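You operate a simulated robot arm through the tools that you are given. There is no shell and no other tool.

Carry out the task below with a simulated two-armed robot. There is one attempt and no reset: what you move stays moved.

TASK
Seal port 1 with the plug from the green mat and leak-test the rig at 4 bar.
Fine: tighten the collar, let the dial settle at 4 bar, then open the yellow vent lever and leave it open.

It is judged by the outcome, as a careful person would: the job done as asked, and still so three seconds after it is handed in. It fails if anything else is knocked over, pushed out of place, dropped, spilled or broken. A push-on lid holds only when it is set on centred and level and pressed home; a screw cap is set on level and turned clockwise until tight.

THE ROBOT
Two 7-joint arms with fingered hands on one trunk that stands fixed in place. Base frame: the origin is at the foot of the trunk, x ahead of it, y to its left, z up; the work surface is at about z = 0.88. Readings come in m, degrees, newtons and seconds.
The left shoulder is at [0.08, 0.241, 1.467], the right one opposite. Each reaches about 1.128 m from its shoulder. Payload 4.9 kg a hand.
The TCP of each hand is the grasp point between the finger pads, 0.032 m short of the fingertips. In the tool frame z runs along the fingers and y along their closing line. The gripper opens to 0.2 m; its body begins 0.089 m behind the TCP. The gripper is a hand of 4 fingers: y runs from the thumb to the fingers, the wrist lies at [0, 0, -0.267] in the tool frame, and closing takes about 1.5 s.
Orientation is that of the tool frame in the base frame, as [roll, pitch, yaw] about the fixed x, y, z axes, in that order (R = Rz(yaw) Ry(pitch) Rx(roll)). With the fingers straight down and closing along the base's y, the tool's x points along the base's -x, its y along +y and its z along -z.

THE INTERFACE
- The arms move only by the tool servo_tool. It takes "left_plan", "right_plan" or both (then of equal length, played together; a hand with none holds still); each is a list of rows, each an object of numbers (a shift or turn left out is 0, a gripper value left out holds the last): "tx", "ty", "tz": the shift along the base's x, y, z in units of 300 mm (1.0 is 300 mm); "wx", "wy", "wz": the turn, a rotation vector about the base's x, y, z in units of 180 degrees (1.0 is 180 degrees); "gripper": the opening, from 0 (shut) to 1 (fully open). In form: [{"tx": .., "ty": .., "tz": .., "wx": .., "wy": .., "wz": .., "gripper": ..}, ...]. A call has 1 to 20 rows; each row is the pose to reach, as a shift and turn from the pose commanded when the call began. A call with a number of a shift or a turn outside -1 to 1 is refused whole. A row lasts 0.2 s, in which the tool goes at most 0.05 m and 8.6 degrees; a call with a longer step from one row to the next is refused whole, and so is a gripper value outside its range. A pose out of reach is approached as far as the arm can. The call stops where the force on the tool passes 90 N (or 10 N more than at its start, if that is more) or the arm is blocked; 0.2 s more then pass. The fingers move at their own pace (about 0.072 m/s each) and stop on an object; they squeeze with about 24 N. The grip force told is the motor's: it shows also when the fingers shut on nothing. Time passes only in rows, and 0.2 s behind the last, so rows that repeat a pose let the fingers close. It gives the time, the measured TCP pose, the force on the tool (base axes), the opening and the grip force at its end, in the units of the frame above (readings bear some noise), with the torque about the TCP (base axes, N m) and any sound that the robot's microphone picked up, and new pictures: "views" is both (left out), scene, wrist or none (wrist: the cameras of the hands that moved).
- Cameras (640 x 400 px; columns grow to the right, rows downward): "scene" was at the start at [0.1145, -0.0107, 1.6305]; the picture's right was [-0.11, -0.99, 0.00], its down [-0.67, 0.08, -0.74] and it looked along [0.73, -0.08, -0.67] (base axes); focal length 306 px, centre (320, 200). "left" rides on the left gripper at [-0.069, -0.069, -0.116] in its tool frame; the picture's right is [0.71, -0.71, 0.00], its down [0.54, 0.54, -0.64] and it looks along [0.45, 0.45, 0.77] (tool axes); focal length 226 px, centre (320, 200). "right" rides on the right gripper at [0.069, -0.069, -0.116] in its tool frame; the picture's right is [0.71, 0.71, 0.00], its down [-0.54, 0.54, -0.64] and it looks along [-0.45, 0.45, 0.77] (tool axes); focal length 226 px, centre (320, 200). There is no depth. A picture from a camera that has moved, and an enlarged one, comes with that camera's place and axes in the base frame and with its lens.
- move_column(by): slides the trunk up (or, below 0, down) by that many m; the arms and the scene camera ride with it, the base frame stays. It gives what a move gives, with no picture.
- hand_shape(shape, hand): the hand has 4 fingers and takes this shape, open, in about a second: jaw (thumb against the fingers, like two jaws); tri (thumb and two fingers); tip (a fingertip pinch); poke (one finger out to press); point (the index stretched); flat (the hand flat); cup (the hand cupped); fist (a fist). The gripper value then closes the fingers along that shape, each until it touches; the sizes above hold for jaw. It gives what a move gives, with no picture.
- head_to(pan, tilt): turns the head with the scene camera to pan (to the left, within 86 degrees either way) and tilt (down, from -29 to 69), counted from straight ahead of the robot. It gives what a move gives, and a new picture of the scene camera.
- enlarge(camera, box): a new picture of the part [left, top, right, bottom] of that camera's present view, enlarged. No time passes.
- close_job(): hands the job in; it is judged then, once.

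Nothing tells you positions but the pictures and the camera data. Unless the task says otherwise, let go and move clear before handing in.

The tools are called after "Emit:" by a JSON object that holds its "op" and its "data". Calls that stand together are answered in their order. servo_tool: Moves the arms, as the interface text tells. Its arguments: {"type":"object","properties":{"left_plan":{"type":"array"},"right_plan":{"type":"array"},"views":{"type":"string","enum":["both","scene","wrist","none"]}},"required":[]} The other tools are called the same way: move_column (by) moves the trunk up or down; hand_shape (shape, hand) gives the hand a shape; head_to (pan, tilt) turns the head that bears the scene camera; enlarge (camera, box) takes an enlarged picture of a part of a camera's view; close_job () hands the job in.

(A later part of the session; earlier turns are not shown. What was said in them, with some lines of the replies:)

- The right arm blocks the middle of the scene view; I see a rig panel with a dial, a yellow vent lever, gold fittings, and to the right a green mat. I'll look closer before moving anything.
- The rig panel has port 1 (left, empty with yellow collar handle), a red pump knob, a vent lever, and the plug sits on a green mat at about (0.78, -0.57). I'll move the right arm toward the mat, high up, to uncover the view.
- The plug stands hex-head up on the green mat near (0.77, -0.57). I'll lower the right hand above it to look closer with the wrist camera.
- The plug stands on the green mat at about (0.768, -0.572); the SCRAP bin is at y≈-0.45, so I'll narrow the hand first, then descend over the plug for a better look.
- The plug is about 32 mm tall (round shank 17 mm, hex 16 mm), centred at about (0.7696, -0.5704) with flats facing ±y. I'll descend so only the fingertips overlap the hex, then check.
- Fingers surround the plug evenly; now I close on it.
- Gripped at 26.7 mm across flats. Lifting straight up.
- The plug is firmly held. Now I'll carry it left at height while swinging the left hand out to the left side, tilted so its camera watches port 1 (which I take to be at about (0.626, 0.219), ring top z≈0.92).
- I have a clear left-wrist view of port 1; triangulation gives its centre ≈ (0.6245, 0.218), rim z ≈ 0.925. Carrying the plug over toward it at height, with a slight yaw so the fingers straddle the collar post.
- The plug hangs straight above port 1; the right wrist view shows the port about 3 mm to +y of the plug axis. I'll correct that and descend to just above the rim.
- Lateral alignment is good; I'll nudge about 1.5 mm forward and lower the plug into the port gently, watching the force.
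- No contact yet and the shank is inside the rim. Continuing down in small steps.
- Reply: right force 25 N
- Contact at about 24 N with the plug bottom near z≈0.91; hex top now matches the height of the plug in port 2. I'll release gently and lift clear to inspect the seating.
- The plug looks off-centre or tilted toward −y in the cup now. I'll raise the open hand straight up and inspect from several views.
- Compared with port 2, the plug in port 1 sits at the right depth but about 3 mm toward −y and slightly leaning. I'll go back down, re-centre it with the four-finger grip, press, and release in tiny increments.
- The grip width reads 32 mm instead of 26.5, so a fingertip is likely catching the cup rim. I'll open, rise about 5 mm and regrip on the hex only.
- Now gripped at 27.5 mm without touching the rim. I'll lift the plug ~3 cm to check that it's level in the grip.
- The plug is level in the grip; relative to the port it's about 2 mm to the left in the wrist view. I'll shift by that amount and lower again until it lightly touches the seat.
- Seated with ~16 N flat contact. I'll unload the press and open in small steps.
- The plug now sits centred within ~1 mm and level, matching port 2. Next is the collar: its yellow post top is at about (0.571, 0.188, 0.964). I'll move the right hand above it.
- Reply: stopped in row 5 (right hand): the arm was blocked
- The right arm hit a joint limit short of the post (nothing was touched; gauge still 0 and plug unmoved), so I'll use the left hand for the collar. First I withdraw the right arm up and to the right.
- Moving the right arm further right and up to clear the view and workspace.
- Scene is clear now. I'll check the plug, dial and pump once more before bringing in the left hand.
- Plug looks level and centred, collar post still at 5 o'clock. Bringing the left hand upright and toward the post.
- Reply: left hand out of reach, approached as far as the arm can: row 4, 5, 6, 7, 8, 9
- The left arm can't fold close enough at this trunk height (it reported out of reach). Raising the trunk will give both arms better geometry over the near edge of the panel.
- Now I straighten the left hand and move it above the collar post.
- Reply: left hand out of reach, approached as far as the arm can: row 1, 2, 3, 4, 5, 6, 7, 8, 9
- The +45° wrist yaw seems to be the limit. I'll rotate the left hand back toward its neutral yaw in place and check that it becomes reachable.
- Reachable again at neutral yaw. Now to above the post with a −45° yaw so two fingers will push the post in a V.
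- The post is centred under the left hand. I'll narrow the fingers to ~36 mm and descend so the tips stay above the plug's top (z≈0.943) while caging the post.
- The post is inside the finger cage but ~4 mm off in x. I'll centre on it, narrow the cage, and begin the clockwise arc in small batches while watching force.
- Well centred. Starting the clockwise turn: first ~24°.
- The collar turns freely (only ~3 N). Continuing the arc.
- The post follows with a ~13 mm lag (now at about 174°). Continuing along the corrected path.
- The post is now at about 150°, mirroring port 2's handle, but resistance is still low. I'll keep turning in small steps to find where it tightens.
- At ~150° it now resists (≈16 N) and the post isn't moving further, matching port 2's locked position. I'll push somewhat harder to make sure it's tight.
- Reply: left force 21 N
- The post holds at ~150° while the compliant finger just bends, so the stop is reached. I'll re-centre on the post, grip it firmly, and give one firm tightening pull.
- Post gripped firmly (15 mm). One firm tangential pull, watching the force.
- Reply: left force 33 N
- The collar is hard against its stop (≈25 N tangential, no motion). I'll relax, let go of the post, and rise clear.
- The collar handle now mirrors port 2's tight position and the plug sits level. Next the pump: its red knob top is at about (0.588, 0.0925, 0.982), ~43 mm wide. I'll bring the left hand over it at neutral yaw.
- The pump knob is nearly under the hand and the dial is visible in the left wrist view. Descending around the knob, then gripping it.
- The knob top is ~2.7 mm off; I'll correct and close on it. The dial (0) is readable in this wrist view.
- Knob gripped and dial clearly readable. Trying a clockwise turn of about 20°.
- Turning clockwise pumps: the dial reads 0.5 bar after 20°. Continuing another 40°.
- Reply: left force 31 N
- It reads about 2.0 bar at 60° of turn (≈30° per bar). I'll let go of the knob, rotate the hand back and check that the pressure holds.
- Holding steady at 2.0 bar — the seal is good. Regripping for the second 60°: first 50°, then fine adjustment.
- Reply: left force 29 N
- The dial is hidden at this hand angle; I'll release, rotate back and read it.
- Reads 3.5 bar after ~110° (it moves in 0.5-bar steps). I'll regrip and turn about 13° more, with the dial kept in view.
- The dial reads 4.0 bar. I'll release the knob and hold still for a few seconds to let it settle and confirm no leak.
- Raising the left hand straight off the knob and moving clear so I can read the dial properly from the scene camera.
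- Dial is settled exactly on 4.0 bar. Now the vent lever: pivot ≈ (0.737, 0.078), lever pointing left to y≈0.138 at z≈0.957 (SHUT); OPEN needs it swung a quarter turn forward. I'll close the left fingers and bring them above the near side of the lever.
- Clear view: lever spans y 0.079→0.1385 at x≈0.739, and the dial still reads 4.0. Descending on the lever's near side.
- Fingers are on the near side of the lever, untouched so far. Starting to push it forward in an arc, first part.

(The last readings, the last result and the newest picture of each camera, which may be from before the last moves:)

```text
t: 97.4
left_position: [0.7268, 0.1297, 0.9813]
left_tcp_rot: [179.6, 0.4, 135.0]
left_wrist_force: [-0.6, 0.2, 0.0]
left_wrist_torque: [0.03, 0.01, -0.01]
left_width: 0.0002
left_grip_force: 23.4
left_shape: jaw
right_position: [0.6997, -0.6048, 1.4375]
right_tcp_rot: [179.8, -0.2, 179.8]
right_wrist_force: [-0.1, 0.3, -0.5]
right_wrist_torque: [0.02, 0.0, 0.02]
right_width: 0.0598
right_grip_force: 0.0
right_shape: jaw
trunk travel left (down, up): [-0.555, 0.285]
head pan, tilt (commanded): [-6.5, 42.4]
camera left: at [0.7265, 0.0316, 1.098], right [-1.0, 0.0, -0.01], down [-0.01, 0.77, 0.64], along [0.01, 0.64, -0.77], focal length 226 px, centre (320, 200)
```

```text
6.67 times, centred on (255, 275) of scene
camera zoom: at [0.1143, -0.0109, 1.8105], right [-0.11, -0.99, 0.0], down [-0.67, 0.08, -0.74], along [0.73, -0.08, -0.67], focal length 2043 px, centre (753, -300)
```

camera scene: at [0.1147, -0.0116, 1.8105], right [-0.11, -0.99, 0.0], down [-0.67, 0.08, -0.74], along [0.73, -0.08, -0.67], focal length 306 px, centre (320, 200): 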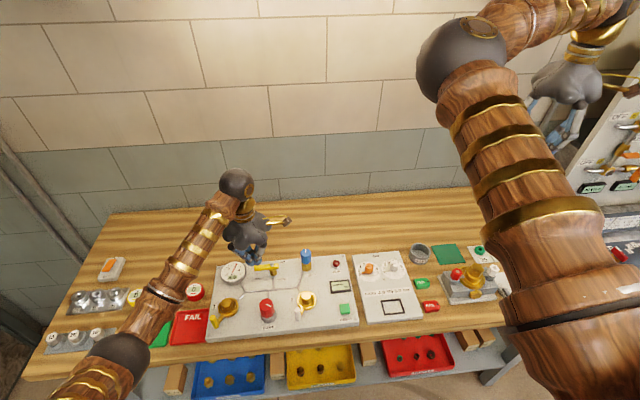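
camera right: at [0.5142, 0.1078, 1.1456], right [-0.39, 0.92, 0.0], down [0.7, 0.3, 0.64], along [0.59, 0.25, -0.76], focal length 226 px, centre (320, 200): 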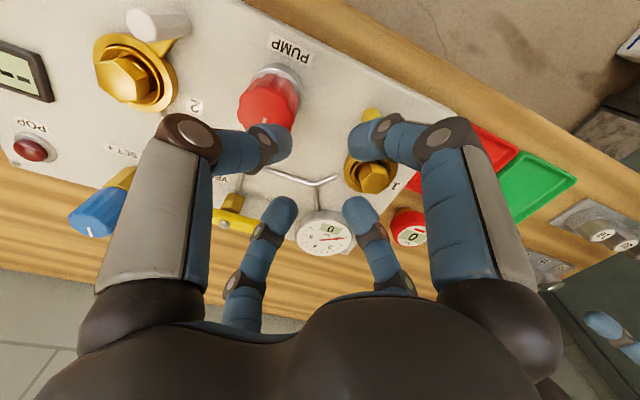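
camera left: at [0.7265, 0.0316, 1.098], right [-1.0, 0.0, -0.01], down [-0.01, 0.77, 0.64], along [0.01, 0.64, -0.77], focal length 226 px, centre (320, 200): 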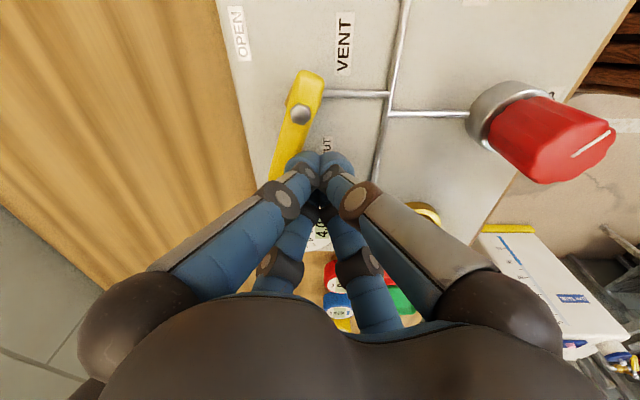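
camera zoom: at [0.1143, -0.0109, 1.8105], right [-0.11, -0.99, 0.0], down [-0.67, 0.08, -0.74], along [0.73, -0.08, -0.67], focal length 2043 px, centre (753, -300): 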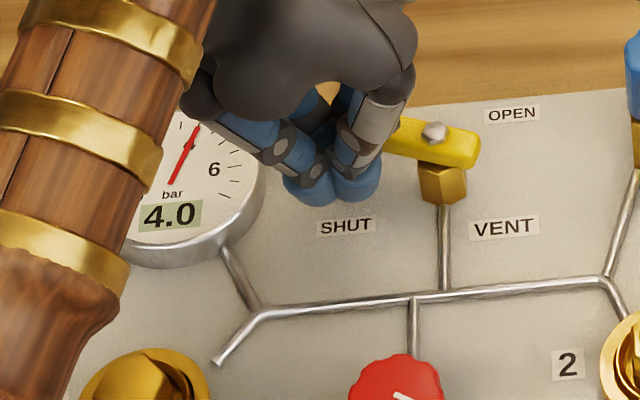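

The lever is moving easily (~20° so far). Continuing the arc.

Emit:
{"op": "servo_tool", "data": {"left_plan": [{"tx": 0.022, "ty": 0.002}, {"tx": 0.043, "ty": 0.003}, {"tx": 0.065, "ty": 0.0}, {"tx": 0.087, "ty": -0.003}, {"tx": 0.108, "ty": -0.012}, {"tx": 0.129, "ty": -0.021}, {"tx": 0.147, "ty": -0.035}, {"tx": 0.164, "ty": -0.049}, {"tx": 0.164, "ty": -0.049}], "views": "wrist"}}

Emit:
{"op": "enlarge", "data": {"camera": "left", "box": [180, 60, 460, 270]}}

Emit:
{"op": "enlarge", "data": {"camera": "scene", "box": [210, 235, 300, 305]}}

```text
t: 99.4
left_position: [0.7769, 0.1142, 0.9811]
left_tcp_rot: [179.7, 0.5, 135.0]
left_wrist_force: [-0.7, 0.1, -0.5]
left_wrist_torque: [0.03, -0.01, 0.04]
left_width: 0.0
left_grip_force: 24.0
left_shape: jaw
right_position: [0.6997, -0.6044, 1.4378]
right_tcp_rot: [179.8, -0.1, 179.7]
right_wrist_force: [-0.2, 0.5, -0.8]
right_wrist_torque: [-0.01, 0.0, -0.01]
right_width: 0.0599
right_grip_force: 0.0
right_shape: jaw
trunk travel left (down, up): [-0.555, 0.285]
head pan, tilt (commanded): [-6.5, 42.4]
camera left: at [0.7757, 0.0177, 1.098], right [-1.0, 0.0, -0.01], down [-0.01, 0.77, 0.64], along [0.01, 0.64, -0.77], focal length 226 px, centre (320, 200)
```

left: 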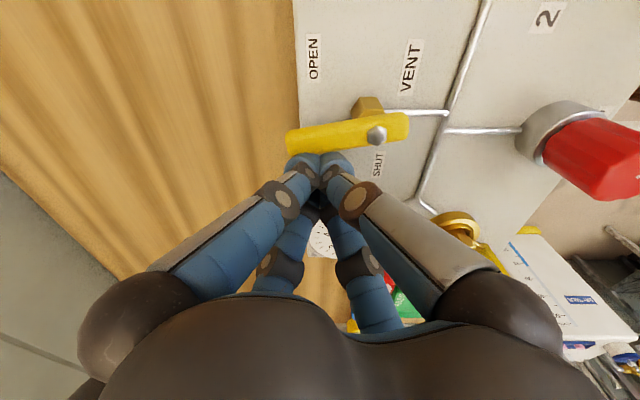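

```text
1.90 times, centred on (320, 165) of left
camera zoom: at [0.7757, 0.0177, 1.098], right [-1.0, 0.0, -0.01], down [-0.01, 0.77, 0.64], along [0.01, 0.64, -0.77], focal length 431 px, centre (320, 267)
```

zoom: 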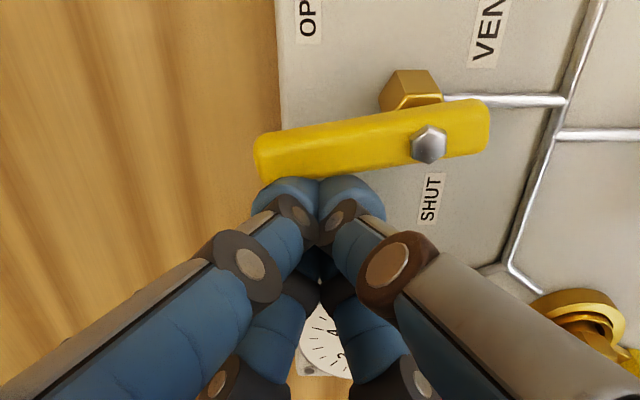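

```text
5.71 times, centred on (255, 270) of scene
camera zoom: at [0.1145, -0.0109, 1.8105], right [-0.11, -0.99, 0.0], down [-0.67, 0.08, -0.74], along [0.73, -0.08, -0.67], focal length 1751 px, centre (691, -200)
```

zoom: 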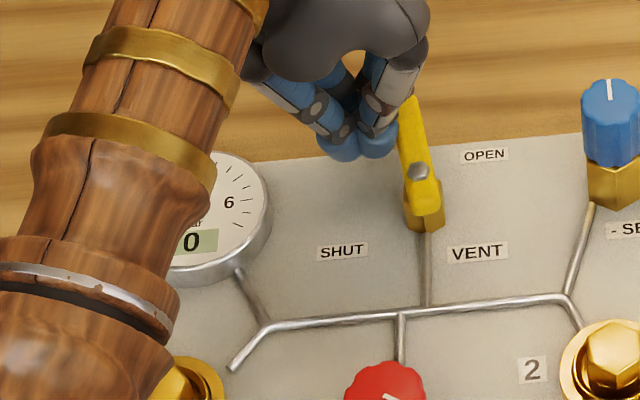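

The lever is nearly pointing straight away (≈10° short). Pushing the last bit to its stop.

Emit:
{"op": "servo_tool", "data": {"left_plan": [{"tx": 0.004, "ty": -0.015}, {"tx": 0.006, "ty": -0.03}, {"tx": 0.008, "ty": -0.045}, {"tx": 0.008, "ty": -0.045}], "views": "wrist"}}

Emit:
{"op": "enlarge", "data": {"camera": "left", "box": [180, 60, 460, 270]}}

Emit:
{"op": "enlarge", "data": {"camera": "scene", "box": [210, 235, 300, 305]}}

```text
t: 100.4
left_position: [0.7788, 0.1051, 0.981]
left_tcp_rot: [179.6, 0.4, 135.1]
left_wrist_force: [-6.5, 18.6, 1.3]
left_wrist_torque: [0.52, 0.21, -0.18]
left_width: 0.0002
left_grip_force: 23.6
left_shape: jaw
right_position: [0.6996, -0.603, 1.439]
right_tcp_rot: [179.9, 0.0, 179.9]
right_wrist_force: [0.4, -0.2, 0.1]
right_wrist_torque: [-0.01, 0.01, -0.04]
right_width: 0.0597
right_grip_force: 0.1
right_shape: jaw
trunk travel left (down, up): [-0.555, 0.285]
head pan, tilt (commanded): [-6.5, 42.4]
camera left: at [0.7779, 0.008, 1.0971], right [-1.0, 0.0, -0.01], down [-0.01, 0.77, 0.64], along [0.0, 0.64, -0.77], focal length 226 px, centre (320, 200)
```

left: 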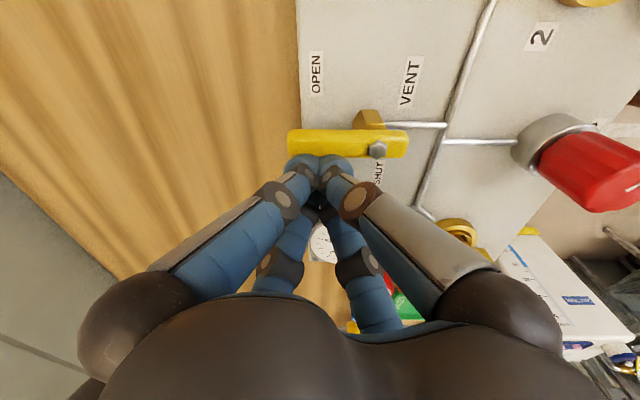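

```text
1.90 times, centred on (320, 165) of left
camera zoom: at [0.7779, 0.008, 1.0971], right [-1.0, 0.0, -0.01], down [-0.01, 0.77, 0.64], along [0.0, 0.64, -0.77], focal length 431 px, centre (320, 267)
```

zoom: 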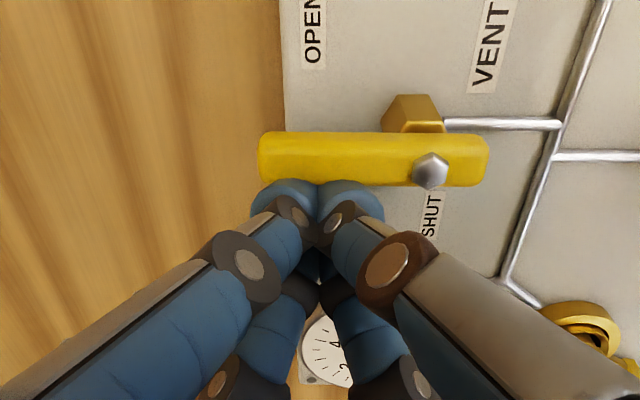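

```text
5.71 times, centred on (255, 270) of scene
camera zoom: at [0.1134, -0.0075, 1.8106], right [-0.11, -0.99, 0.0], down [-0.67, 0.07, -0.74], along [0.73, -0.08, -0.67], focal length 1751 px, centre (691, -200)
```

zoom: 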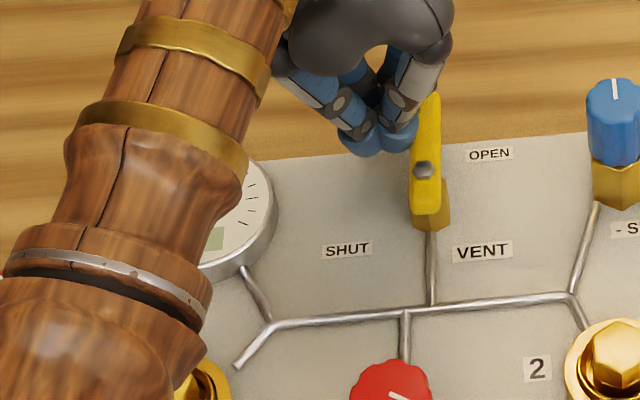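

The lever is at its stop, pointing straight away (OPEN), ~19 N reaction. Backing off and rising clear to read the dial.

Emit:
{"op": "servo_tool", "data": {"left_plan": [{"ty": 0.03}, {"ty": 0.06}, {"ty": 0.07, "tz": 0.08}, {"ty": 0.07, "tz": 0.2}, {"ty": 0.07, "tz": 0.35}, {"ty": 0.15, "tz": 0.45, "tx": -0.1}, {"ty": 0.28, "tz": 0.5, "tx": -0.2}, {"ty": 0.4, "tz": 0.5, "tx": -0.3}, {"ty": 0.53, "tz": 0.5, "tx": -0.38}, {"ty": 0.67, "tz": 0.5, "tx": -0.42}, {"ty": 0.8, "tz": 0.5, "tx": -0.45}, {"ty": 0.9, "tz": 0.5, "tx": -0.45}, {"ty": 0.9, "tz": 0.5, "tx": -0.45}], "views": "scene"}}

Emit:
{"op": "enlarge", "data": {"camera": "scene", "box": [205, 245, 315, 345]}}

Emit:
{"op": "enlarge", "data": {"camera": "scene", "box": [217, 252, 287, 302]}}

```text
refused: row 7 steps farther than a row can; nothing moved
```

```text
4.00 times, centred on (260, 295) of scene
camera zoom: at [0.1134, -0.0075, 1.8106], right [-0.11, -0.99, 0.0], down [-0.67, 0.07, -0.74], along [0.73, -0.08, -0.67], focal length 1226 px, centre (560, -180)
```

zoom: 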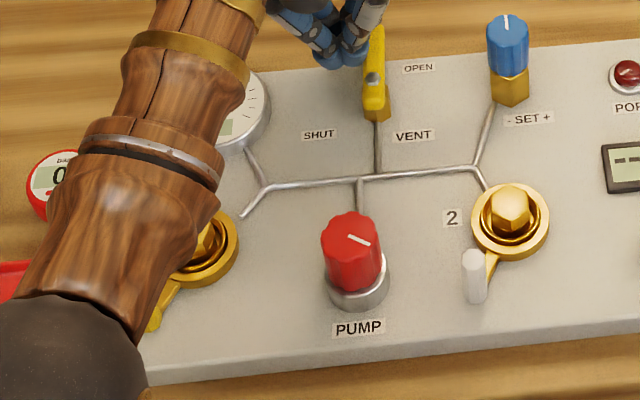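

```text
8.00 times, centred on (252, 277) of scene
camera zoom: at [0.1134, -0.0075, 1.8106], right [-0.11, -0.99, 0.0], down [-0.67, 0.07, -0.74], along [0.73, -0.08, -0.67], focal length 2451 px, centre (864, -416)
```

zoom: 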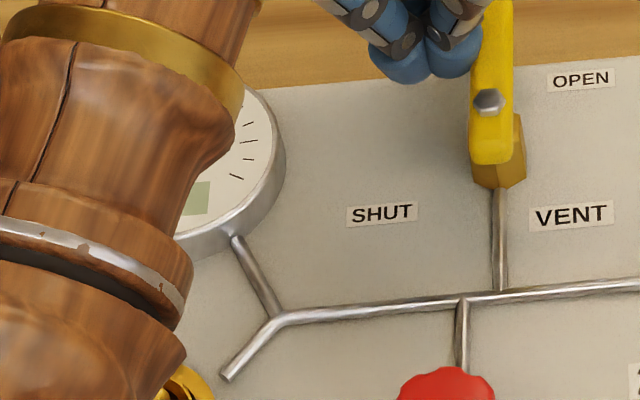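

The lever stays in OPEN. That call was refused for a too-long step, so I'll repeat the retreat with smaller steps.

Emit:
{"op": "servo_tool", "data": {"left_plan": [{"ty": 0.03}, {"ty": 0.06}, {"ty": 0.07, "tz": 0.08}, {"ty": 0.07, "tz": 0.2}, {"ty": 0.07, "tz": 0.33}, {"ty": 0.12, "tz": 0.43, "tx": -0.06}, {"ty": 0.2, "tz": 0.48, "tx": -0.14}, {"ty": 0.3, "tz": 0.5, "tx": -0.23}, {"ty": 0.41, "tz": 0.5, "tx": -0.31}, {"ty": 0.53, "tz": 0.5, "tx": -0.37}, {"ty": 0.66, "tz": 0.5, "tx": -0.42}, {"ty": 0.79, "tz": 0.5, "tx": -0.45}, {"ty": 0.9, "tz": 0.5, "tx": -0.45}, {"ty": 0.9, "tz": 0.5, "tx": -0.45}], "views": "scene"}}

Emit:
{"op": "enlarge", "data": {"camera": "scene", "box": [205, 245, 315, 345]}}

Emit:
{"op": "enlarge", "data": {"camera": "scene", "box": [217, 252, 287, 302]}}

```text
t: 103.4
left_position: [0.6439, 0.3694, 1.1301]
left_tcp_rot: [179.8, 0.3, 134.9]
left_wrist_force: [-0.4, -0.6, 0.4]
left_wrist_torque: [0.05, 0.01, 0.01]
left_width: 0.0002
left_grip_force: 24.3
left_shape: jaw
right_position: [0.7001, -0.6054, 1.4369]
right_tcp_rot: [179.8, -0.1, 179.9]
right_wrist_force: [0.0, -0.7, 0.2]
right_wrist_torque: [0.05, -0.01, 0.02]
right_width: 0.0597
right_grip_force: 0.1
right_shape: jaw
trunk travel left (down, up): [-0.555, 0.285]
head pan, tilt (commanded): [-6.5, 42.4]
camera scene: at [0.115, -0.0121, 1.8105], right [-0.11, -0.99, 0.0], down [-0.67, 0.08, -0.74], along [0.73, -0.08, -0.67], focal length 306 px, centre (320, 200)
```

scene: 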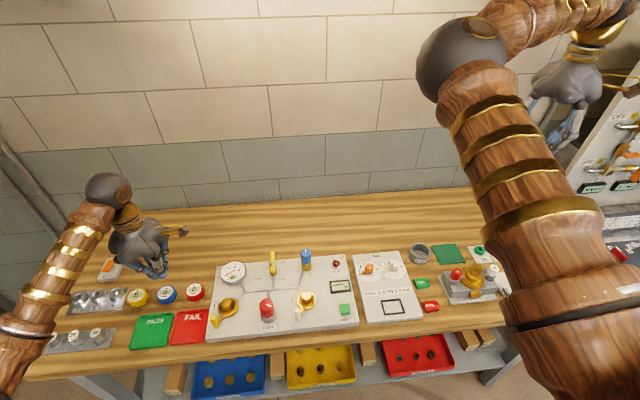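

```text
4.00 times, centred on (260, 295) of scene
camera zoom: at [0.115, -0.0121, 1.8105], right [-0.11, -0.99, 0.0], down [-0.67, 0.08, -0.74], along [0.73, -0.08, -0.67], focal length 1226 px, centre (560, -180)
```

zoom: 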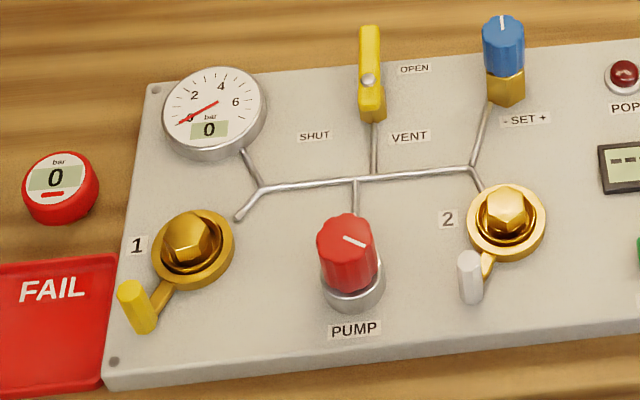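

```text
8.00 times, centred on (252, 277) of scene
camera zoom: at [0.115, -0.0121, 1.8105], right [-0.11, -0.99, 0.0], down [-0.67, 0.08, -0.74], along [0.73, -0.08, -0.67], focal length 2451 px, centre (864, -416)
```

zoom: 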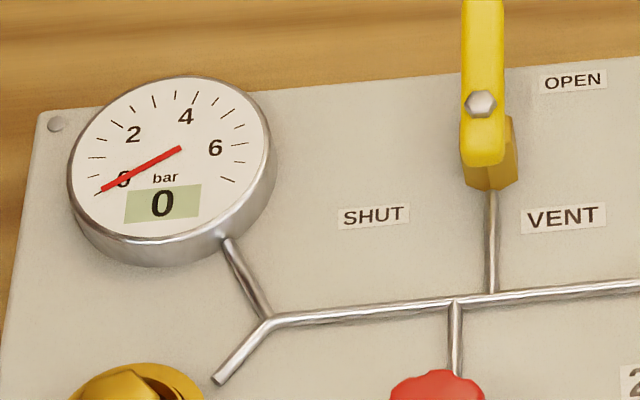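

The vent lever is at OPEN, the dial has fallen to 0 after holding steady at 4.0 bar, and the plug and tightened collar are in place. Both hands are clear and nothing else was disturbed, so I'm handing in the job.

Emit:
{"op": "close_job", "data": {}}

```text
The job is handed in.
```

Port 1 is sealed with the plug from the green mat, and the rig passed the leak test at 4 bar.

- **Seal:** The plug sits level and close to centred in port 1. The collar is turned clockwise to its stop, in the same position as port 2's.
- **Test:** The dial settled at 4.0 bar and still read 4.0 about ten seconds later, with no drop.
- **Vent:** The yellow lever is at its OPEN stop and left there. The dial has fallen to 0.

On the first try the plug sat about 3 mm off-centre, so I re-gripped it and set it again before tightening. Both hands are clear of the rig, and I saw nothing else moved. I handed the job in and got no verdict back.
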